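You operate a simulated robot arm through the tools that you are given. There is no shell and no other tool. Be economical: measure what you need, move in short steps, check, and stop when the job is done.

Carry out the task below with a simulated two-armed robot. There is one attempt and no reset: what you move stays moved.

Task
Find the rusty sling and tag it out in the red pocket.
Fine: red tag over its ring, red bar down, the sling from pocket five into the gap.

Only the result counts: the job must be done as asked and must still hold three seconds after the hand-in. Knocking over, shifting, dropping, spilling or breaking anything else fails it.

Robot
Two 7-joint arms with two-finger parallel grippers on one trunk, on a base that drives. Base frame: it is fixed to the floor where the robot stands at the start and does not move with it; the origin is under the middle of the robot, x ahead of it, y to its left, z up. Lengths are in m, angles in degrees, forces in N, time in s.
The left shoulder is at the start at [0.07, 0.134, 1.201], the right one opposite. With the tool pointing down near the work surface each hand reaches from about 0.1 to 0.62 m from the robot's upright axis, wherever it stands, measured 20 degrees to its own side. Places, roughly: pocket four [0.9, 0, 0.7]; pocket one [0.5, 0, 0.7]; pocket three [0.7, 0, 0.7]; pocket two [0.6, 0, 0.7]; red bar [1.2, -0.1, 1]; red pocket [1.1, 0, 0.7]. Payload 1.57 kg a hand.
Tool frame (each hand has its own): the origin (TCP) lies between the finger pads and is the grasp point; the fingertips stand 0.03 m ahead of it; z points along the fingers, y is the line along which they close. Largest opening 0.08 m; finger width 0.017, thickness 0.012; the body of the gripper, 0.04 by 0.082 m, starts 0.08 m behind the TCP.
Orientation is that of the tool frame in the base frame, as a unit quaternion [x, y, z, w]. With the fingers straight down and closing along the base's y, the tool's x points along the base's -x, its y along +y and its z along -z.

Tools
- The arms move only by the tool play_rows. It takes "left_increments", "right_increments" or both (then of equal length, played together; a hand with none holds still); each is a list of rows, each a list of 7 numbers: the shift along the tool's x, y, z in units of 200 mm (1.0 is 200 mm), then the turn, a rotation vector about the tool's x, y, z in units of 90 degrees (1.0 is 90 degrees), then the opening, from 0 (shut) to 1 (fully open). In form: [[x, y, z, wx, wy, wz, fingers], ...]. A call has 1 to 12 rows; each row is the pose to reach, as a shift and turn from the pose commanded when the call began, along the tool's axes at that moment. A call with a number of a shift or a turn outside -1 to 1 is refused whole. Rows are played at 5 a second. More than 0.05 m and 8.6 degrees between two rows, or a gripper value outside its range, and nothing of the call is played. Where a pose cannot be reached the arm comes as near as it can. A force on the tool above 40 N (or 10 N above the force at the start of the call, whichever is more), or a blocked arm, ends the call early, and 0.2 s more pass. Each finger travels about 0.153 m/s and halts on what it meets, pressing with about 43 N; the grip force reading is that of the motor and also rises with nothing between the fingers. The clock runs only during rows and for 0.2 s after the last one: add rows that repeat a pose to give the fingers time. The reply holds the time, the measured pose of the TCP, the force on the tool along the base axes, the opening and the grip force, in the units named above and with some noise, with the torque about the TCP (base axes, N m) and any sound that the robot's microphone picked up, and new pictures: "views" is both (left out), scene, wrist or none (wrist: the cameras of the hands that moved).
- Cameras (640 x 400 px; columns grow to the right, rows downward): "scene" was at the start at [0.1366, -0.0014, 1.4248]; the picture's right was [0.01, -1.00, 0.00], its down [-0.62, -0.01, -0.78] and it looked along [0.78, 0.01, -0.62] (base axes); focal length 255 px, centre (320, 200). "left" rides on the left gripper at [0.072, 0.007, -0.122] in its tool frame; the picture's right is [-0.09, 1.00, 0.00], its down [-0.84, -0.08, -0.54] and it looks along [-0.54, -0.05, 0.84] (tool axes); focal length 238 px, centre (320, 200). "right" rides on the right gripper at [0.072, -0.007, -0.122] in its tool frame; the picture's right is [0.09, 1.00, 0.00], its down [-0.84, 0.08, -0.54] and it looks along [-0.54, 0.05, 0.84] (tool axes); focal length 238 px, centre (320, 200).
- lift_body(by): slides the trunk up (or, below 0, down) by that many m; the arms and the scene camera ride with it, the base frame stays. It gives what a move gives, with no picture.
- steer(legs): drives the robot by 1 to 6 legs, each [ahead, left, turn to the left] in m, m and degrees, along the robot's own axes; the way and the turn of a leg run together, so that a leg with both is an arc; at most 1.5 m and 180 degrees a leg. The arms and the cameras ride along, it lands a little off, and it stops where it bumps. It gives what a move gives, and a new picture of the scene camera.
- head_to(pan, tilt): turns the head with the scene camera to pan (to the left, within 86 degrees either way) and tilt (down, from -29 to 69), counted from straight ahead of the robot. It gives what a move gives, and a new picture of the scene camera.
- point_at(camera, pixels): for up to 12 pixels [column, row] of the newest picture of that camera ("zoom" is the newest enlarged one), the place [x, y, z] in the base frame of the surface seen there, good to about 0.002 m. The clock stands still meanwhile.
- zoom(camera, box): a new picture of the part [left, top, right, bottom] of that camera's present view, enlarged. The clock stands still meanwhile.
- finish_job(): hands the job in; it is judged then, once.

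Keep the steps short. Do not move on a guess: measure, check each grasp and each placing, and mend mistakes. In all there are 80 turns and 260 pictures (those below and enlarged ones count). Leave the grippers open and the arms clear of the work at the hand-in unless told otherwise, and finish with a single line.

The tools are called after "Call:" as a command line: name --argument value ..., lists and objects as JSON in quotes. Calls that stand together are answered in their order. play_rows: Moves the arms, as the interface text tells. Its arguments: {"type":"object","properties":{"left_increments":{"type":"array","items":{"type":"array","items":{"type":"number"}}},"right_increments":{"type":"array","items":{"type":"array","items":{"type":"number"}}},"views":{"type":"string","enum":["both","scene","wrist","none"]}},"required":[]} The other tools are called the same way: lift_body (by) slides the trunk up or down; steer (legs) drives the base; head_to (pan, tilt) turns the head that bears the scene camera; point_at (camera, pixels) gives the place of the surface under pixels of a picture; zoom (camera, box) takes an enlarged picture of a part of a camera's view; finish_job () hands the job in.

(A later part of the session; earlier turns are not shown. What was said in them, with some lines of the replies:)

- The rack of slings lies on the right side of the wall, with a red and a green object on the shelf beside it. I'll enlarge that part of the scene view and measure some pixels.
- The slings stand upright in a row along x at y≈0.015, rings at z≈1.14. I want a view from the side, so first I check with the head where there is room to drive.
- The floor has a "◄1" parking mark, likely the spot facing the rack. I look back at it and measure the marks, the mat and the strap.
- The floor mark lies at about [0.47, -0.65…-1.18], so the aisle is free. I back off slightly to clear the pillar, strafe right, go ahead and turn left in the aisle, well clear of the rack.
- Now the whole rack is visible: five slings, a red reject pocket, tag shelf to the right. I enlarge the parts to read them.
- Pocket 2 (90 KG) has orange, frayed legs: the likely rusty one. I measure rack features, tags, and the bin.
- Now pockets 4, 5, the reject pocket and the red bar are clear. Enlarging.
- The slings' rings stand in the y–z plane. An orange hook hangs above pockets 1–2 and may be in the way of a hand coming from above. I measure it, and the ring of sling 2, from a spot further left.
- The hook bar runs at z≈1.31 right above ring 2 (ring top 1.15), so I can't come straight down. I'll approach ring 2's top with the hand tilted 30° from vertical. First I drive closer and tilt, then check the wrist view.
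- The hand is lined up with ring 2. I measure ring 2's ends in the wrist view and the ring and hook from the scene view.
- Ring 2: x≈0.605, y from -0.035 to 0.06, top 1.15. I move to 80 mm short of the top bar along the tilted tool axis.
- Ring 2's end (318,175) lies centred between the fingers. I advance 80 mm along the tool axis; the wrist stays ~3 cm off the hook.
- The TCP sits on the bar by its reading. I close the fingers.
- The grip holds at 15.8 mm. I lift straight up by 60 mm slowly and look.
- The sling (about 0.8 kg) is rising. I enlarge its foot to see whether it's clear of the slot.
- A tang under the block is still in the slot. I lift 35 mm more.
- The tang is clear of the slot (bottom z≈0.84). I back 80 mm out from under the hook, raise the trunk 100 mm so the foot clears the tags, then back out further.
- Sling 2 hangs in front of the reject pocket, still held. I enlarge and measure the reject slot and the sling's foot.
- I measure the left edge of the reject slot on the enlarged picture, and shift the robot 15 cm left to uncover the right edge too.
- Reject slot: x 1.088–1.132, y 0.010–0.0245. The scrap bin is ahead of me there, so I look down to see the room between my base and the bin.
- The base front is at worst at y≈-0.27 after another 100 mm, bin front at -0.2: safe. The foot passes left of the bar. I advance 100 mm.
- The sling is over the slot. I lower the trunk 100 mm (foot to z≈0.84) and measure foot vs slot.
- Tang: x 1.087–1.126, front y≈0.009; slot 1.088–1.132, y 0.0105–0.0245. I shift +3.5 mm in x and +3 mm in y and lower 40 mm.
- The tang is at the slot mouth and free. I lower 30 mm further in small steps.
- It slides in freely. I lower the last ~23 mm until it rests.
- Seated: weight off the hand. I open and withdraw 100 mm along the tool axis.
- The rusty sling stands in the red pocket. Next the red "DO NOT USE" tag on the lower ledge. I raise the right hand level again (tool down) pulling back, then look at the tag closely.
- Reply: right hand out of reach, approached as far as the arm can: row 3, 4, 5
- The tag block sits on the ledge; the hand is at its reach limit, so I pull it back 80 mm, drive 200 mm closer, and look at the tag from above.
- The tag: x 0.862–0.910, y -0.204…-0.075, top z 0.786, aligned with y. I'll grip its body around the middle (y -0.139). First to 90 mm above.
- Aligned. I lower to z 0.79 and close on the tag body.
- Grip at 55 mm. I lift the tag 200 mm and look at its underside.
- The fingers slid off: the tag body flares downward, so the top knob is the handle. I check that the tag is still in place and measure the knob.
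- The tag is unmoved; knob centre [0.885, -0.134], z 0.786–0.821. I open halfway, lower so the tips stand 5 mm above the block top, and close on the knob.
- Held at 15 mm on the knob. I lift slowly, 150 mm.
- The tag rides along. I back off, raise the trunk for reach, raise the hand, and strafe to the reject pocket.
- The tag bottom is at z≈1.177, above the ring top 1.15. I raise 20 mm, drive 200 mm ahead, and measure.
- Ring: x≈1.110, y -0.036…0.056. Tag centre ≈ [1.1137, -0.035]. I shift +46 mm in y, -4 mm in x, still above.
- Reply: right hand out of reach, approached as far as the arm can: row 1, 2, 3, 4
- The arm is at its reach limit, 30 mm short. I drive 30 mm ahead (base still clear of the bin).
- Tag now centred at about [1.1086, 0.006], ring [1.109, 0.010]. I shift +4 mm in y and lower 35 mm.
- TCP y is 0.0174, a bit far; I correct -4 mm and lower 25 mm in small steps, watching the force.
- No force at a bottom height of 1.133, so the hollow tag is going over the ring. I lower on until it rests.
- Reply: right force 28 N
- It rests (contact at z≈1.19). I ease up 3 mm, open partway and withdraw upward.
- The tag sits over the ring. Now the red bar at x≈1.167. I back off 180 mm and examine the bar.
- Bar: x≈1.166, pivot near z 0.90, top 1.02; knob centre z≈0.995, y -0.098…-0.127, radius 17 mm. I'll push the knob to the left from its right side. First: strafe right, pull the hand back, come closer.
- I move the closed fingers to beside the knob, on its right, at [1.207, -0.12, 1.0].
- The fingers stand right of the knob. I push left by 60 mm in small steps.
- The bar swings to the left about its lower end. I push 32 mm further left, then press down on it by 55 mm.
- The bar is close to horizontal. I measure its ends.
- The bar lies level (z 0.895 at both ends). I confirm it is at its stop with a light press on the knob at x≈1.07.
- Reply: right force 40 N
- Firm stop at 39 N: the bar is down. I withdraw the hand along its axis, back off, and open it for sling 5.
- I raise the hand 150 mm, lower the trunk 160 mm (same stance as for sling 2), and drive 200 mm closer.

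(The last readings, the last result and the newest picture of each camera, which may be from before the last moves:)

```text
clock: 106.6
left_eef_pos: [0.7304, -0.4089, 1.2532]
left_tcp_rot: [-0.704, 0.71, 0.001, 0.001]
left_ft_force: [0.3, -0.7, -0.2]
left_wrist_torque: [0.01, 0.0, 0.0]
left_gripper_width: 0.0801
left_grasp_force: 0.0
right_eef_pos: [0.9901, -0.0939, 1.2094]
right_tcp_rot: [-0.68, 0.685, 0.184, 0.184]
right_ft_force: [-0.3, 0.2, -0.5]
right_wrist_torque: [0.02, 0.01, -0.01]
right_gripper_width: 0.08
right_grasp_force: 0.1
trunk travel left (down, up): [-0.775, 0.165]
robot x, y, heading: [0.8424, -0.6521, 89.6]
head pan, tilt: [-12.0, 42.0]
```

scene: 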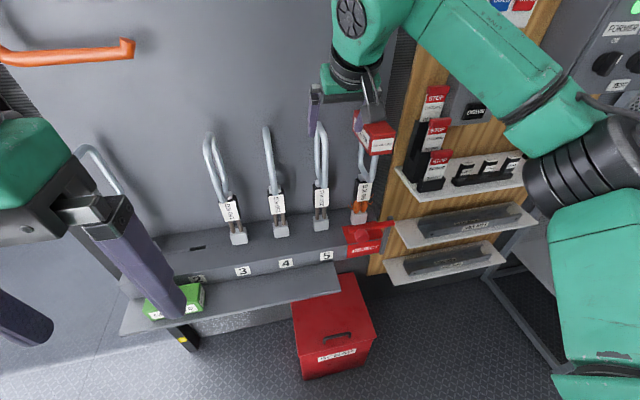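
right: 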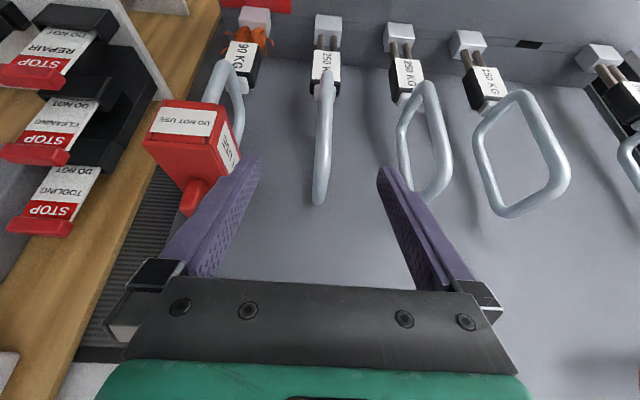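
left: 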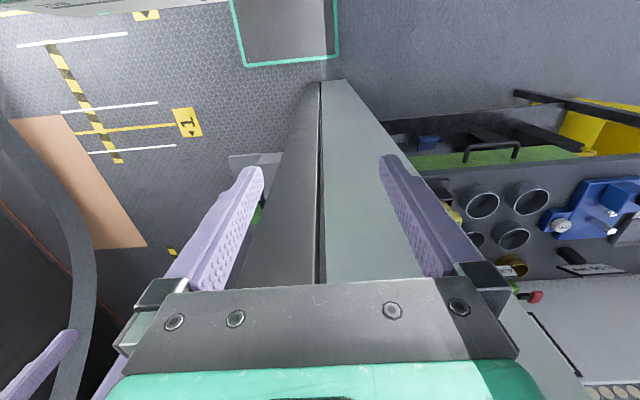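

Ring 5 is ahead, slightly left of... I measure it, and check on the tag.

Call:
point_at --camera "right" --pixels '[[318, 200], [322, 180], [325, 140], [327, 90], [327, 30], [180, 170], [240, 165], [193, 210]]'

Call:
zoom --camera "scene" --box '[300, 80, 420, 270]'

```text
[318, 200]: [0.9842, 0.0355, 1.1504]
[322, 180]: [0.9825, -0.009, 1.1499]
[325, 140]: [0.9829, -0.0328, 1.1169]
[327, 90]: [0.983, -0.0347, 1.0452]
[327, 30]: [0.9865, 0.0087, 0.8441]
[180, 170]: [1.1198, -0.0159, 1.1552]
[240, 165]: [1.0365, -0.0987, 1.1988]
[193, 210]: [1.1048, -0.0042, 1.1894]
```

```text
2.11 times, centred on (360, 175) of scene
```

zoom: 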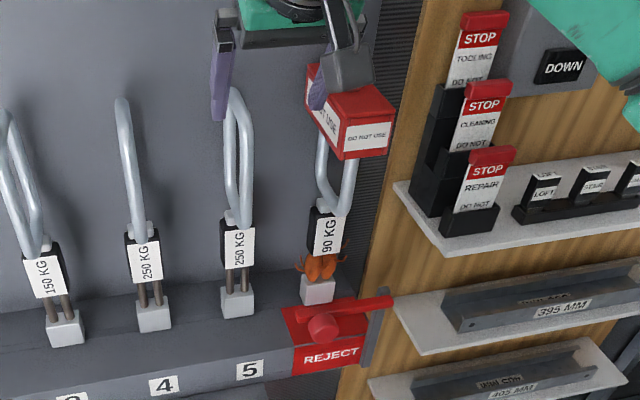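

Ring 5: x≈0.983, top 1.150. I drive 37 mm more to keep within reach, then move to the approach point 80 mm short.

Call:
steer --legs '[[0.037, 0, 0]]'

Call:
play_rows --right_increments '[[-0.06, 0.03, 0.035, 0, 0, 0, 0.75], [-0.12, 0.03, 0.07, 0, 0, 0, 0.75], [-0.12, 0.03, 0.07, 0, 0, 0, 0.75]]' --views "wrist"

```text
clock: 107.5
left_eef_pos: [0.7289, -0.3799, 1.2555]
left_tcp_rot: [-0.704, 0.71, 0.003, 0.004]
left_ft_force: [-0.1, -1.2, -0.1]
left_wrist_torque: [0.09, -0.02, 0.02]
left_gripper_width: 0.0799
left_grasp_force: 0.0
right_eef_pos: [0.9888, -0.0658, 1.2145]
right_tcp_rot: [-0.68, 0.684, 0.186, 0.185]
right_ft_force: [-0.7, -0.3, 0.1]
right_wrist_torque: [0.03, 0.01, 0.0]
right_gripper_width: 0.0801
right_grasp_force: 0.1
trunk travel left (down, up): [-0.775, 0.165]
robot x, y, heading: [0.8454, -0.6171, 89.5]
head pan, tilt: [-12.0, 42.0]
```

scene: 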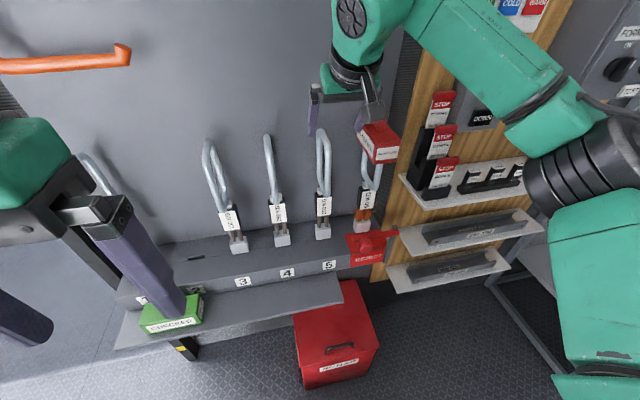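

```text
clock: 108.3
left_eef_pos: [0.7297, -0.3726, 1.2524]
left_tcp_rot: [-0.704, 0.71, 0.001, 0.001]
left_ft_force: [-0.1, 0.0, -1.1]
left_wrist_torque: [0.0, -0.02, -0.04]
left_gripper_width: 0.0799
left_grasp_force: 0.1
right_eef_pos: [0.9836, -0.0298, 1.2108]
right_tcp_rot: [-0.681, 0.685, 0.183, 0.183]
right_ft_force: [0.8, 0.9, 0.1]
right_wrist_torque: [0.0, 0.0, 0.02]
right_gripper_width: 0.06
right_grasp_force: 0.1
trunk travel left (down, up): [-0.775, 0.165]
robot x, y, heading: [0.8477, -0.613, 89.6]
head pan, tilt: [-12.0, 42.0]
```

right: 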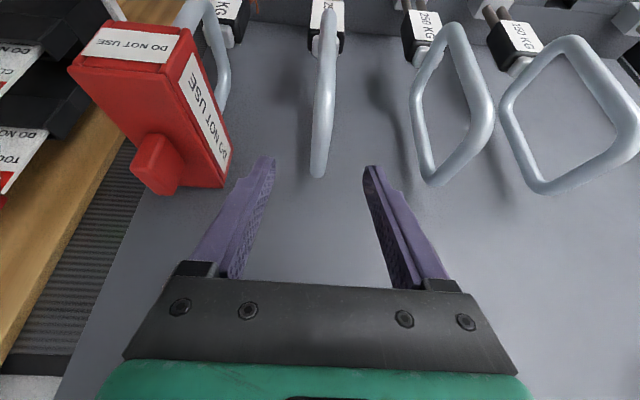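

Ring 5's end (318,175) is centred, tag clear by ~5 cm. I advance 80 mm and close.

Call:
play_rows --right_increments '[[0, 0, 0.14, 0, 0, 0, 0.75], [0, 0, 0.28, 0, 0, 0, 0.75], [0, 0, 0.405, 0, 0, 0, 0.75], [0, 0, 0.405, 0, 0, 0, 0.75], [0, 0, 0.405, 0, 0, 0, 0.3], [0, 0, 0.405, 0, 0, 0, 0], [0, 0, 0.405, 0, 0, 0, 0], [0, 0, 0.405, 0, 0, 0, 0]]' --views "wrist"

```text
clock: 110.1
left_eef_pos: [0.7296, -0.3731, 1.2519]
left_tcp_rot: [-0.704, 0.71, 0.001, 0.001]
left_ft_force: [-0.2, 0.2, -0.1]
left_wrist_torque: [-0.04, 0.03, 0.0]
left_gripper_width: 0.08
left_grasp_force: 0.1
right_eef_pos: [0.9839, 0.0107, 1.1402]
right_tcp_rot: [-0.68, 0.685, 0.183, 0.184]
right_ft_force: [0.0, 1.1, -0.2]
right_wrist_torque: [-0.04, 0.03, 0.02]
right_gripper_width: 0.0159
right_grasp_force: 31.1
trunk travel left (down, up): [-0.775, 0.165]
robot x, y, heading: [0.8433, -0.6192, 89.6]
head pan, tilt: [-12.0, 42.0]
```

right: 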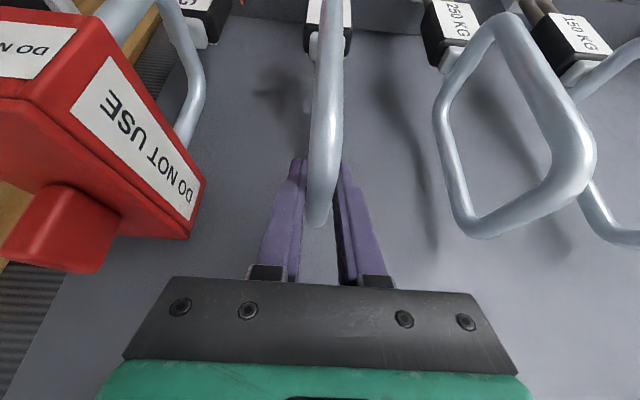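

Held at 15.9 mm. I lift with the trunk by 160 mm, straight up.

Call:
lift_body --by 0.16

Call:
steer --legs '[[-0.26, 0, 0], [0, 0.376, 0]]'

```text
clock: 111.9
left_eef_pos: [0.7294, -0.3704, 1.4128]
left_tcp_rot: [-0.704, 0.71, 0.0, 0.0]
left_ft_force: [0.3, 1.4, 0.7]
left_wrist_torque: [0.03, 0.01, 0.02]
left_gripper_width: 0.0799
left_grasp_force: 0.1
right_eef_pos: [0.9852, 0.013, 1.2985]
right_tcp_rot: [-0.681, 0.685, 0.184, 0.183]
right_ft_force: [0.1, 0.3, -8.0]
right_wrist_torque: [-0.04, 0.0, -0.01]
right_gripper_width: 0.0158
right_grasp_force: 31.8
trunk travel left (down, up): [-0.935, 0.005]
robot x, y, heading: [0.8454, -0.6186, 89.5]
head pan, tilt: [-12.0, 42.0]
```

```text
clock: 115.8
left_eef_pos: [0.3531, -0.6276, 1.4131]
left_tcp_rot: [-0.705, 0.709, 0.002, 0.0]
left_ft_force: [0.5, 0.0, 1.0]
left_wrist_torque: [-0.02, 0.02, 0.02]
left_gripper_width: 0.0799
left_grasp_force: 0.0
right_eef_pos: [0.6058, -0.2442, 1.2982]
right_tcp_rot: [-0.681, 0.685, 0.184, 0.183]
right_ft_force: [0.9, -0.3, -7.7]
right_wrist_torque: [-0.08, -0.03, 0.01]
right_gripper_width: 0.0157
right_grasp_force: 31.0
trunk travel left (down, up): [-0.935, 0.005]
robot x, y, heading: [0.4642, -0.8763, 89.6]
head pan, tilt: [-12.0, 42.0]
```

scene: 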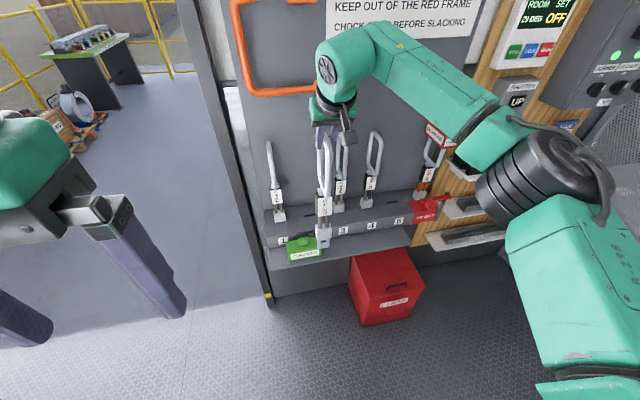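

Above pocket 2's front. I drive 170 mm ahead (short of the hook) and lower the trunk 65 mm so the ring passes under the hook.

Call:
steer --legs '[[0.17, 0, 0]]'

Call:
lift_body --by -0.065

Call:
head_to --pan -10 --tilt 40

Call:
zoom --camera "scene" --box '[250, 60, 450, 320]'

```text
clock: 117.2
left_eef_pos: [0.3503, -0.4628, 1.413]
left_tcp_rot: [-0.704, 0.71, 0.002, 0.002]
left_ft_force: [-1.0, -0.1, -0.7]
left_wrist_torque: [0.05, 0.01, 0.02]
left_gripper_width: 0.0798
left_grasp_force: 0.1
right_eef_pos: [0.6047, -0.079, 1.301]
right_tcp_rot: [-0.681, 0.684, 0.184, 0.185]
right_ft_force: [-0.4, -0.1, -7.8]
right_wrist_torque: [-0.11, 0.0, 0.02]
right_gripper_width: 0.0156
right_grasp_force: 31.5
trunk travel left (down, up): [-0.935, 0.005]
robot x, y, heading: [0.467, -0.6999, 89.6]
head pan, tilt: [-12.0, 42.0]
```

scene: 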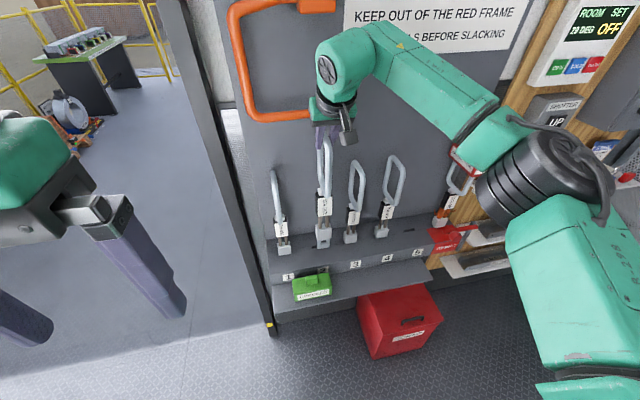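

```text
clock: 118.3
left_eef_pos: [0.3512, -0.4588, 1.348]
left_tcp_rot: [-0.704, 0.71, 0.001, 0.001]
left_ft_force: [-0.1, -0.3, 0.0]
left_wrist_torque: [0.02, 0.0, 0.02]
left_gripper_width: 0.08
left_grasp_force: 0.0
right_eef_pos: [0.6047, -0.0733, 1.2343]
right_tcp_rot: [-0.681, 0.685, 0.183, 0.183]
right_ft_force: [0.0, -1.1, -6.5]
right_wrist_torque: [-0.07, 0.04, 0.0]
right_gripper_width: 0.0157
right_grasp_force: 31.3
trunk travel left (down, up): [-0.87, 0.07]
robot x, y, heading: [0.4695, -0.7029, 89.8]
head pan, tilt: [-12.0, 42.0]
```

```text
clock: 118.9
left_eef_pos: [0.3504, -0.4585, 1.3474]
left_tcp_rot: [-0.704, 0.711, 0.0, 0.0]
left_ft_force: [-0.4, 0.1, -0.5]
left_wrist_torque: [-0.02, 0.01, -0.04]
left_gripper_width: 0.0801
left_grasp_force: 0.0
right_eef_pos: [0.6045, -0.0738, 1.2333]
right_tcp_rot: [-0.681, 0.685, 0.182, 0.182]
right_ft_force: [0.0, -1.0, -7.9]
right_wrist_torque: [-0.06, 0.02, 0.02]
right_gripper_width: 0.0157
right_grasp_force: 31.5
trunk travel left (down, up): [-0.87, 0.07]
robot x, y, heading: [0.4655, -0.7033, 89.7]
head pan, tilt: [-10.0, 40.0]
```

scene: 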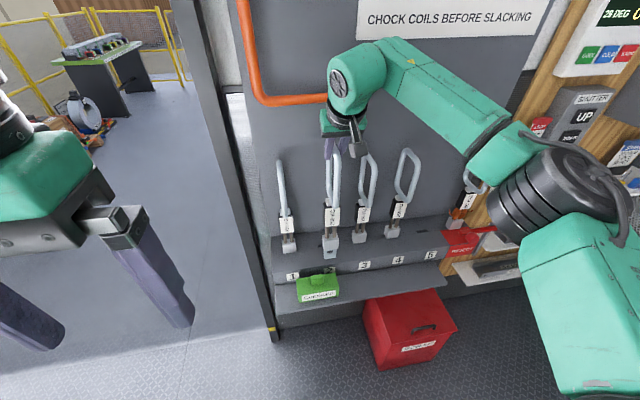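

```text
1.54 times, centred on (350, 190) of scene
```

zoom: 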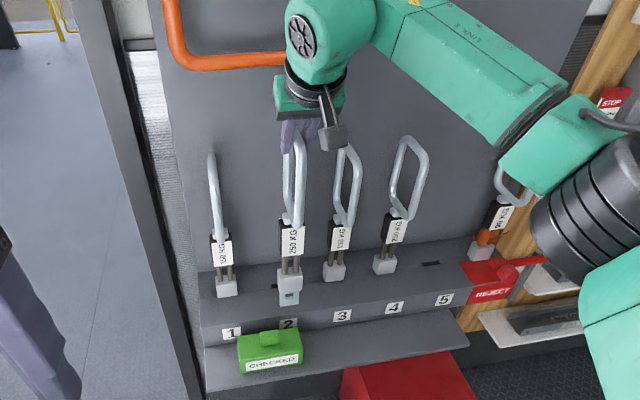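

Ring top at ≈1.245 passes below the hook (1.30). I drive the remaining 85 mm in.

Call:
steer --legs '[[0.083, 0, 0]]'

Call:
play_rows --right_increments '[[0, 0, 0, 0, 0, 0, 0], [0, 0, 0, 0, 0, 0, 0]]' --views "none"

Call:
zoom --camera "scene" --box '[280, 190, 380, 310]'

```text
clock: 120.0
left_eef_pos: [0.3513, -0.3863, 1.3496]
left_tcp_rot: [-0.704, 0.71, 0.004, 0.004]
left_ft_force: [1.2, -0.1, 0.5]
left_wrist_torque: [0.09, -0.01, 0.03]
left_gripper_width: 0.0801
left_grasp_force: 0.1
right_eef_pos: [0.6044, -0.0001, 1.2385]
right_tcp_rot: [-0.68, 0.684, 0.185, 0.186]
right_ft_force: [0.1, -1.8, -7.4]
right_wrist_torque: [-0.11, 0.01, 0.01]
right_gripper_width: 0.0158
right_grasp_force: 31.0
trunk travel left (down, up): [-0.87, 0.07]
robot x, y, heading: [0.4666, -0.6222, 89.6]
head pan, tilt: [-10.0, 40.0]
```

scene: 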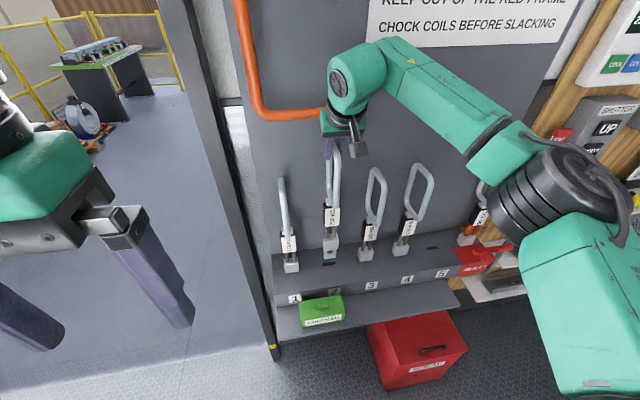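

```text
clock: 120.5
left_eef_pos: [0.3511, -0.3812, 1.3486]
left_tcp_rot: [-0.705, 0.71, 0.003, 0.003]
left_ft_force: [-0.6, -0.1, -0.2]
left_wrist_torque: [0.02, -0.01, -0.03]
left_gripper_width: 0.0801
left_grasp_force: 0.0
right_eef_pos: [0.6052, 0.0036, 1.2359]
right_tcp_rot: [-0.681, 0.684, 0.183, 0.183]
right_ft_force: [-0.7, -0.7, -6.7]
right_wrist_torque: [-0.09, 0.01, 0.0]
right_gripper_width: 0.0158
right_grasp_force: 32.0
trunk travel left (down, up): [-0.87, 0.07]
robot x, y, heading: [0.4657, -0.6199, 89.7]
head pan, tilt: [-10.0, 40.0]
```

```text
3.33 times, centred on (330, 250) of scene
```

zoom: 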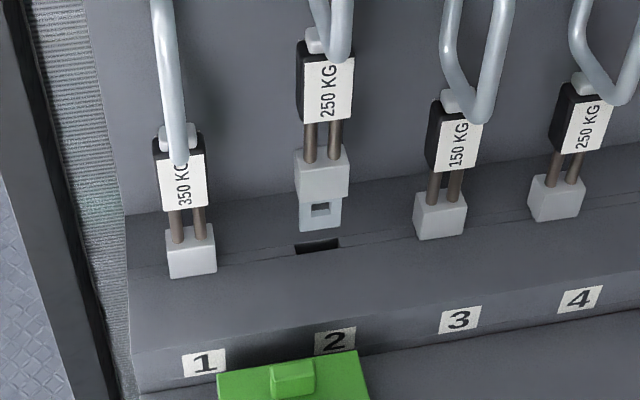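

Call:
point_at --camera "zoom" --pixels '[[302, 225], [337, 220], [320, 227], [305, 190], [340, 188], [293, 250], [342, 240], [297, 249], [336, 243], [318, 253], [318, 249], [318, 240]]'

```text
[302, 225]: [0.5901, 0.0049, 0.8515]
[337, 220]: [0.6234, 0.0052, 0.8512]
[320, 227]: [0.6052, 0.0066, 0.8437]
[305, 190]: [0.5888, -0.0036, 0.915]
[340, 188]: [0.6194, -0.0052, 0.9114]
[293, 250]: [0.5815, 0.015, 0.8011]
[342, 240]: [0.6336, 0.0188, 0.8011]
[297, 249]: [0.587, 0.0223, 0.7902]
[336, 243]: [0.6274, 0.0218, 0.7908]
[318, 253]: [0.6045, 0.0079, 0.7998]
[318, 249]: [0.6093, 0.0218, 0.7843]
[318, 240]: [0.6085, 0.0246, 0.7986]
```

Tang centre x≈0.607 matches the slot's 0.607; in y it needs about +8 mm. I shift and lower 30 mm, then re-read.

Call:
play_rows --right_increments '[[-0.035, 0, 0.02, 0, 0, 0, 0], [-0.035, 0, 0.02, 0, 0, 0, 0], [0.0, 0, 0.085, 0, 0, 0, 0], [0.04, 0, 0.15, 0, 0, 0, 0], [0.04, 0, 0.15, 0, 0, 0, 0], [0.04, 0, 0.15, 0, 0, 0, 0]]' --views "none"

Call:
zoom --camera "scene" --box '[280, 190, 380, 310]'

Call:
point_at --camera "zoom" --pixels '[[304, 238], [338, 235], [320, 240], [320, 220], [318, 252], [296, 252], [343, 246]]'

```text
clock: 122.0
left_eef_pos: [0.3512, -0.3772, 1.3477]
left_tcp_rot: [-0.704, 0.71, 0.001, 0.001]
left_ft_force: [-0.9, 0.1, -0.2]
left_wrist_torque: [-0.02, 0.02, 0.03]
left_gripper_width: 0.0799
left_grasp_force: 0.0
right_eef_pos: [0.6052, 0.0151, 1.2047]
right_tcp_rot: [-0.682, 0.684, 0.184, 0.183]
right_ft_force: [0.3, 0.1, -7.9]
right_wrist_torque: [-0.04, -0.02, 0.0]
right_gripper_width: 0.0158
right_grasp_force: 32.1
trunk travel left (down, up): [-0.87, 0.07]
robot x, y, heading: [0.4675, -0.6199, 89.7]
head pan, tilt: [-10.0, 40.0]
```

```text
3.33 times, centred on (330, 250) of scene
```

zoom: 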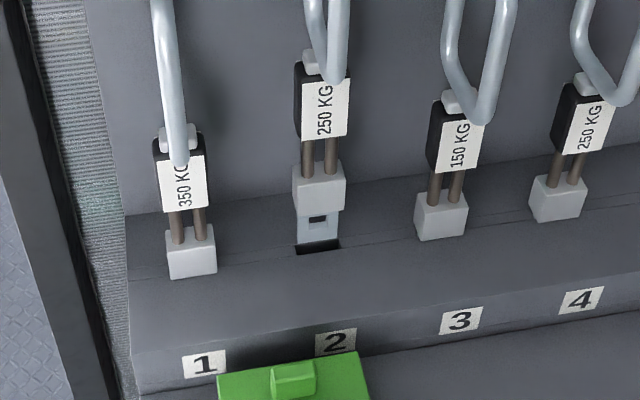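

```text
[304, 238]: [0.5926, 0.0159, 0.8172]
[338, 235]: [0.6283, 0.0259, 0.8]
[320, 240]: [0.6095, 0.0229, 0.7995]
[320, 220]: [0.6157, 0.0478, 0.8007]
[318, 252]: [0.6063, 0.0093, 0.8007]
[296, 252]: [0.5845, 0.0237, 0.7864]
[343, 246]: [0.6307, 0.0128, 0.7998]
```

TCP y 0.0151, tang front 0.016: 3 mm too deep. I correct -3 mm, then lower 25 mm carefully.

Call:
play_rows --right_increments '[[0.013, 0, -0.0075, 0, 0, 0, 0], [0.013, 0, -0.0075, 0, 0, 0, 0], [0.033, 0, 0.027, 0, 0, 0, 0], [0.053, 0, 0.062, 0, 0, 0, 0], [0.075, 0, 0.1, 0, 0, 0, 0], [0.075, 0, 0.1, 0, 0, 0, 0]]' --views "none"

Call:
zoom --camera "scene" --box '[280, 190, 380, 310]'

```text
clock: 123.3
left_eef_pos: [0.3508, -0.3757, 1.3479]
left_tcp_rot: [-0.704, 0.71, 0.001, 0.001]
left_ft_force: [-0.9, 0.7, -0.1]
left_wrist_torque: [-0.03, -0.03, -0.03]
left_gripper_width: 0.0802
left_grasp_force: 0.1
right_eef_pos: [0.6048, 0.014, 1.1793]
right_tcp_rot: [-0.682, 0.684, 0.182, 0.181]
right_ft_force: [0.5, 0.0, -7.6]
right_wrist_torque: [-0.06, -0.02, -0.04]
right_gripper_width: 0.0156
right_grasp_force: 31.0
trunk travel left (down, up): [-0.87, 0.07]
robot x, y, heading: [0.4637, -0.6202, 89.6]
head pan, tilt: [-10.0, 40.0]
```

```text
3.33 times, centred on (330, 250) of scene
```

zoom: 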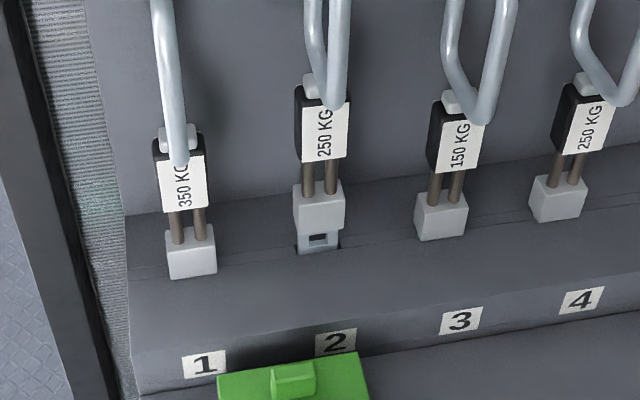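

It is entering the slot freely. I lower the last 38 mm.

Call:
play_rows --right_increments '[[0.025, 0, 0.0433, 0, 0, 0, 0], [0.05, 0, 0.0866, 0, 0, 0, 0], [0.075, 0, 0.13, 0, 0, 0, 0], [0.095, 0, 0.164, 0, 0, 0, 0], [0.095, 0, 0.164, 0, 0, 0, 0]]' --views "none"

Call:
zoom --camera "scene" --box '[280, 190, 380, 310]'

```text
clock: 124.5
left_eef_pos: [0.3512, -0.3764, 1.3476]
left_tcp_rot: [-0.704, 0.711, 0.001, 0.001]
left_ft_force: [-0.3, -0.6, -0.2]
left_wrist_torque: [0.01, -0.01, -0.01]
left_gripper_width: 0.0798
left_grasp_force: 0.1
right_eef_pos: [0.6052, 0.0132, 1.141]
right_tcp_rot: [-0.682, 0.685, 0.182, 0.181]
right_ft_force: [0.6, -0.4, -8.8]
right_wrist_torque: [-0.06, 0.0, 0.04]
right_gripper_width: 0.016
right_grasp_force: 31.6
trunk travel left (down, up): [-0.87, 0.07]
robot x, y, heading: [0.4637, -0.6197, 89.7]
head pan, tilt: [-10.0, 40.0]
```

```text
3.33 times, centred on (330, 250) of scene
```

zoom: 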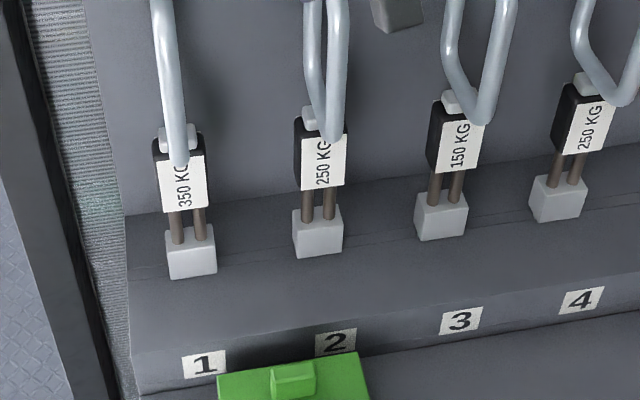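

Nearly seated but the hand still bears the weight; I lower 4 mm more.

Call:
play_rows --right_increments '[[0.005, 0, 0.0087, 0, 0, 0, 0], [0.01, 0, 0.0173, 0, 0, 0, 0], [0.01, 0, 0.0173, 0, 0, 0, 0]]' --views "none"

```text
clock: 125.3
left_eef_pos: [0.3495, -0.3793, 1.3485]
left_tcp_rot: [-0.704, 0.71, 0.002, 0.003]
left_ft_force: [0.0, 0.6, 0.0]
left_wrist_torque: [0.03, 0.0, -0.01]
left_gripper_width: 0.0801
left_grasp_force: 0.0
right_eef_pos: [0.6038, 0.0114, 1.1406]
right_tcp_rot: [-0.681, 0.684, 0.186, 0.184]
right_ft_force: [1.0, -0.9, 6.4]
right_wrist_torque: [-0.11, -0.04, -0.01]
right_gripper_width: 0.0157
right_grasp_force: 31.0
trunk travel left (down, up): [-0.87, 0.07]
robot x, y, heading: [0.469, -0.6192, 89.7]
head pan, tilt: [-10.0, 40.0]
```

Seated (force +6 N). I open and withdraw 100 mm along the tool axis.

Call:
play_rows --right_increments '[[0, 0, 0, 0, 0, 0, 0.4], [0, 0, 0, 0, 0, 0, 0.75], [0, 0, 0, 0, 0, 0, 0.75], [0, 0, -0.125, 0, 0, 0, 0.75], [0, 0, -0.25, 0, 0, 0, 0.75], [0, 0, -0.375, 0, 0, 0, 0.75], [0, 0, -0.5, 0, 0, 0, 0.75], [0, 0, -0.5, 0, 0, 0, 1]]' --views "wrist"

Call:
steer --legs '[[-0.28, 0, 0], [0, -0.35, 0]]'

Call:
head_to --pan 0 --tilt 32

```text
clock: 127.2
left_eef_pos: [0.3501, -0.378, 1.3487]
left_tcp_rot: [-0.704, 0.71, 0.001, 0.001]
left_ft_force: [0.9, -0.6, 0.5]
left_wrist_torque: [0.0, 0.01, 0.01]
left_gripper_width: 0.0802
left_grasp_force: 0.1
right_eef_pos: [0.6038, -0.038, 1.2249]
right_tcp_rot: [-0.682, 0.685, 0.183, 0.182]
right_ft_force: [0.0, -0.2, 0.4]
right_wrist_torque: [-0.04, -0.04, 0.0]
right_gripper_width: 0.0801
right_grasp_force: 0.1
trunk travel left (down, up): [-0.87, 0.07]
robot x, y, heading: [0.4653, -0.622, 89.9]
head pan, tilt: [-10.0, 40.0]
```

right: 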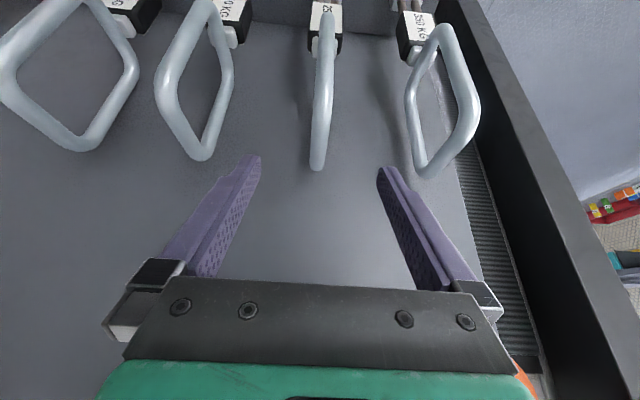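

```text
clock: 131.0
left_eef_pos: [0.6961, -0.6595, 1.3488]
left_tcp_rot: [-0.705, 0.709, 0.001, 0.002]
left_ft_force: [-0.6, -0.6, 0.1]
left_wrist_torque: [-0.01, -0.03, -0.01]
left_gripper_width: 0.0799
left_grasp_force: 0.0
right_eef_pos: [0.9485, -0.3197, 1.225]
right_tcp_rot: [-0.683, 0.683, 0.183, 0.183]
right_ft_force: [-0.3, -0.6, -0.9]
right_wrist_torque: [-0.03, 0.01, 0.02]
right_gripper_width: 0.0798
right_grasp_force: 0.2
trunk travel left (down, up): [-0.87, 0.07]
robot x, y, heading: [0.8129, -0.905, 89.8]
head pan, tilt: [-10.0, 40.0]
```

scene: 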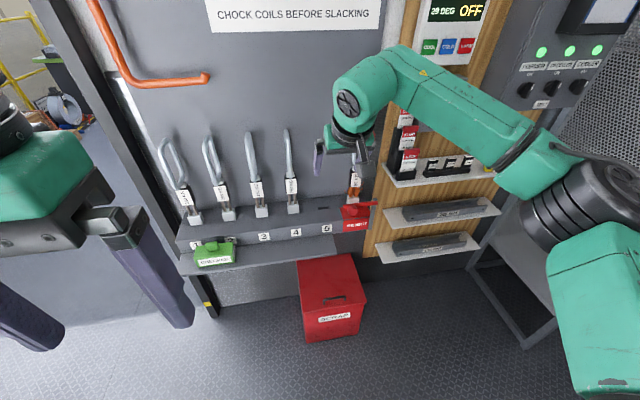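

```text
clock: 131.7
left_eef_pos: [0.699, -0.6592, 1.3485]
left_tcp_rot: [-0.705, 0.709, 0.001, 0.001]
left_ft_force: [0.1, 0.1, -1.0]
left_wrist_torque: [0.03, 0.02, -0.02]
left_gripper_width: 0.0799
left_grasp_force: 0.1
right_eef_pos: [0.951, -0.3184, 1.2245]
right_tcp_rot: [-0.683, 0.683, 0.183, 0.183]
right_ft_force: [-0.6, 0.1, 0.1]
right_wrist_torque: [0.0, -0.02, -0.02]
right_gripper_width: 0.0802
right_grasp_force: 0.1
trunk travel left (down, up): [-0.87, 0.07]
robot x, y, heading: [0.814, -0.9029, 89.8]
head pan, tilt: [0.0, 32.0]
```

scene: 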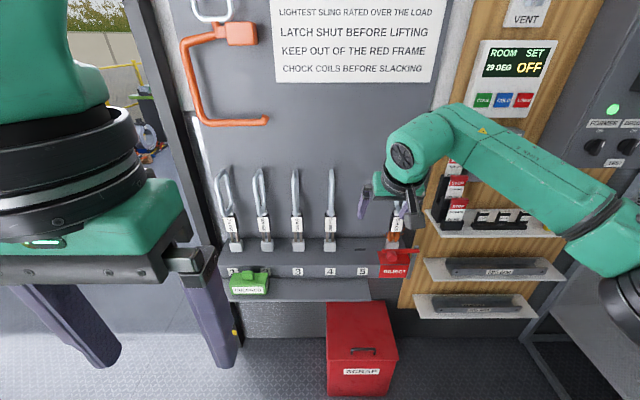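

Pocket 2 is filled, pocket 5 empty. I strafe left to uncover the reject pocket for a final check.

Call:
steer --legs '[[0, 0.3, 0]]'

Call:
zoom --camera "scene" --box '[400, 140, 560, 300]'

Call:
zoom --camera "scene" --box '[280, 140, 480, 320]'

```text
clock: 133.7
left_eef_pos: [0.4033, -0.6579, 1.3484]
left_tcp_rot: [-0.705, 0.709, 0.002, 0.001]
left_ft_force: [0.0, 0.1, -0.2]
left_wrist_torque: [0.0, 0.05, 0.02]
left_gripper_width: 0.08
left_grasp_force: 0.1
right_eef_pos: [0.6571, -0.3178, 1.2248]
right_tcp_rot: [-0.681, 0.685, 0.184, 0.182]
right_ft_force: [0.4, -0.6, -0.3]
right_wrist_torque: [0.0, 0.01, 0.03]
right_gripper_width: 0.08
right_grasp_force: 0.0
trunk travel left (down, up): [-0.87, 0.07]
robot x, y, heading: [0.5173, -0.8988, 89.6]
head pan, tilt: [0.0, 32.0]
```

scene: 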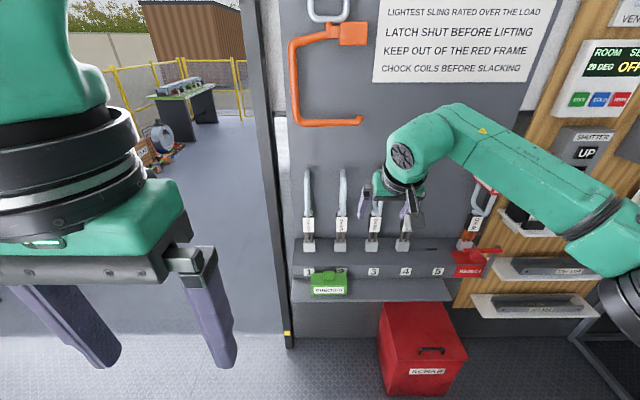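

```text
2.50 times, centred on (480, 220) of scene
```

zoom: 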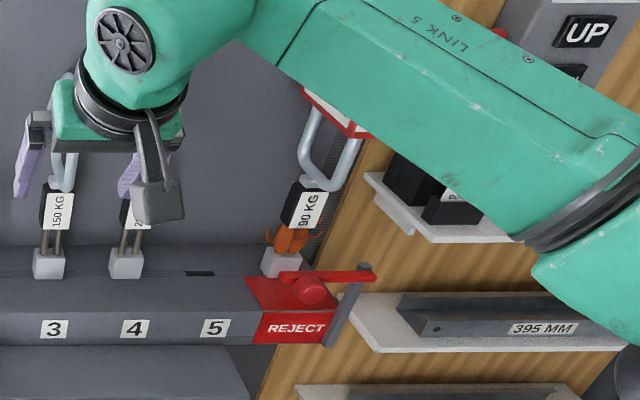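

```text
2.22 times, centred on (380, 230) of scene
```

zoom: 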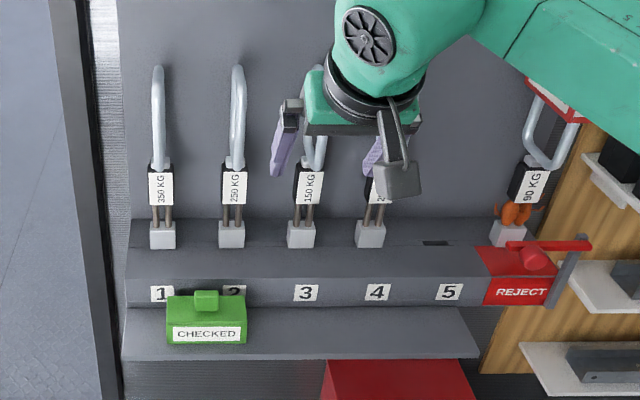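

Rack and bar are good; the forearm hides the tag. I move right past it for one last look.

Call:
steer --legs '[[0, -0.52, 0]]'

Call:
zoom --camera "scene" --box '[260, 120, 420, 300]'

```text
clock: 136.7
left_eef_pos: [0.9117, -0.6604, 1.348]
left_tcp_rot: [-0.706, 0.709, 0.001, 0.002]
left_ft_force: [0.3, 0.1, -0.5]
left_wrist_torque: [0.01, -0.05, -0.01]
left_gripper_width: 0.0801
left_grasp_force: 0.0
right_eef_pos: [1.1642, -0.32, 1.2247]
right_tcp_rot: [-0.683, 0.683, 0.182, 0.183]
right_ft_force: [0.1, -1.0, -0.5]
right_wrist_torque: [0.0, 0.0, -0.04]
right_gripper_width: 0.0801
right_grasp_force: 0.1
trunk travel left (down, up): [-0.87, 0.07]
robot x, y, heading: [1.0296, -0.9025, 90.0]
head pan, tilt: [0.0, 32.0]
```

scene: 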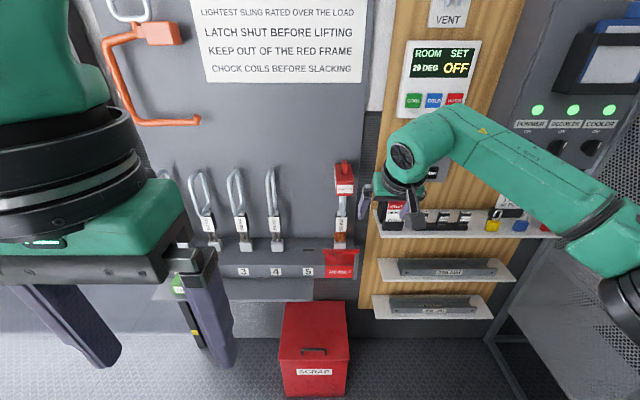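

```text
2.22 times, centred on (340, 210) of scene
```

zoom: 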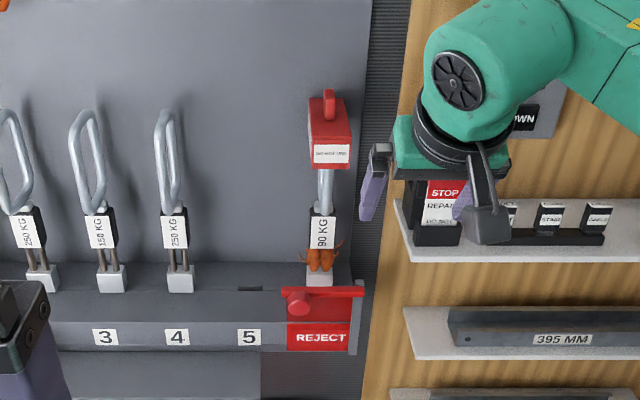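

The rusty sling stands in the red pocket, the red tag sits level over its ring, and the bar is down. Sling 5 is in pocket 2, both grippers are open and the arms are clear, so I hand in.

Call:
finish_job

```text
The job is handed in.
```

The rusty 90 KG sling from pocket two is in the red pocket with the red DO NOT USE tag over its ring and the red bar down, the sling from pocket five is in pocket two, and the job is handed in.
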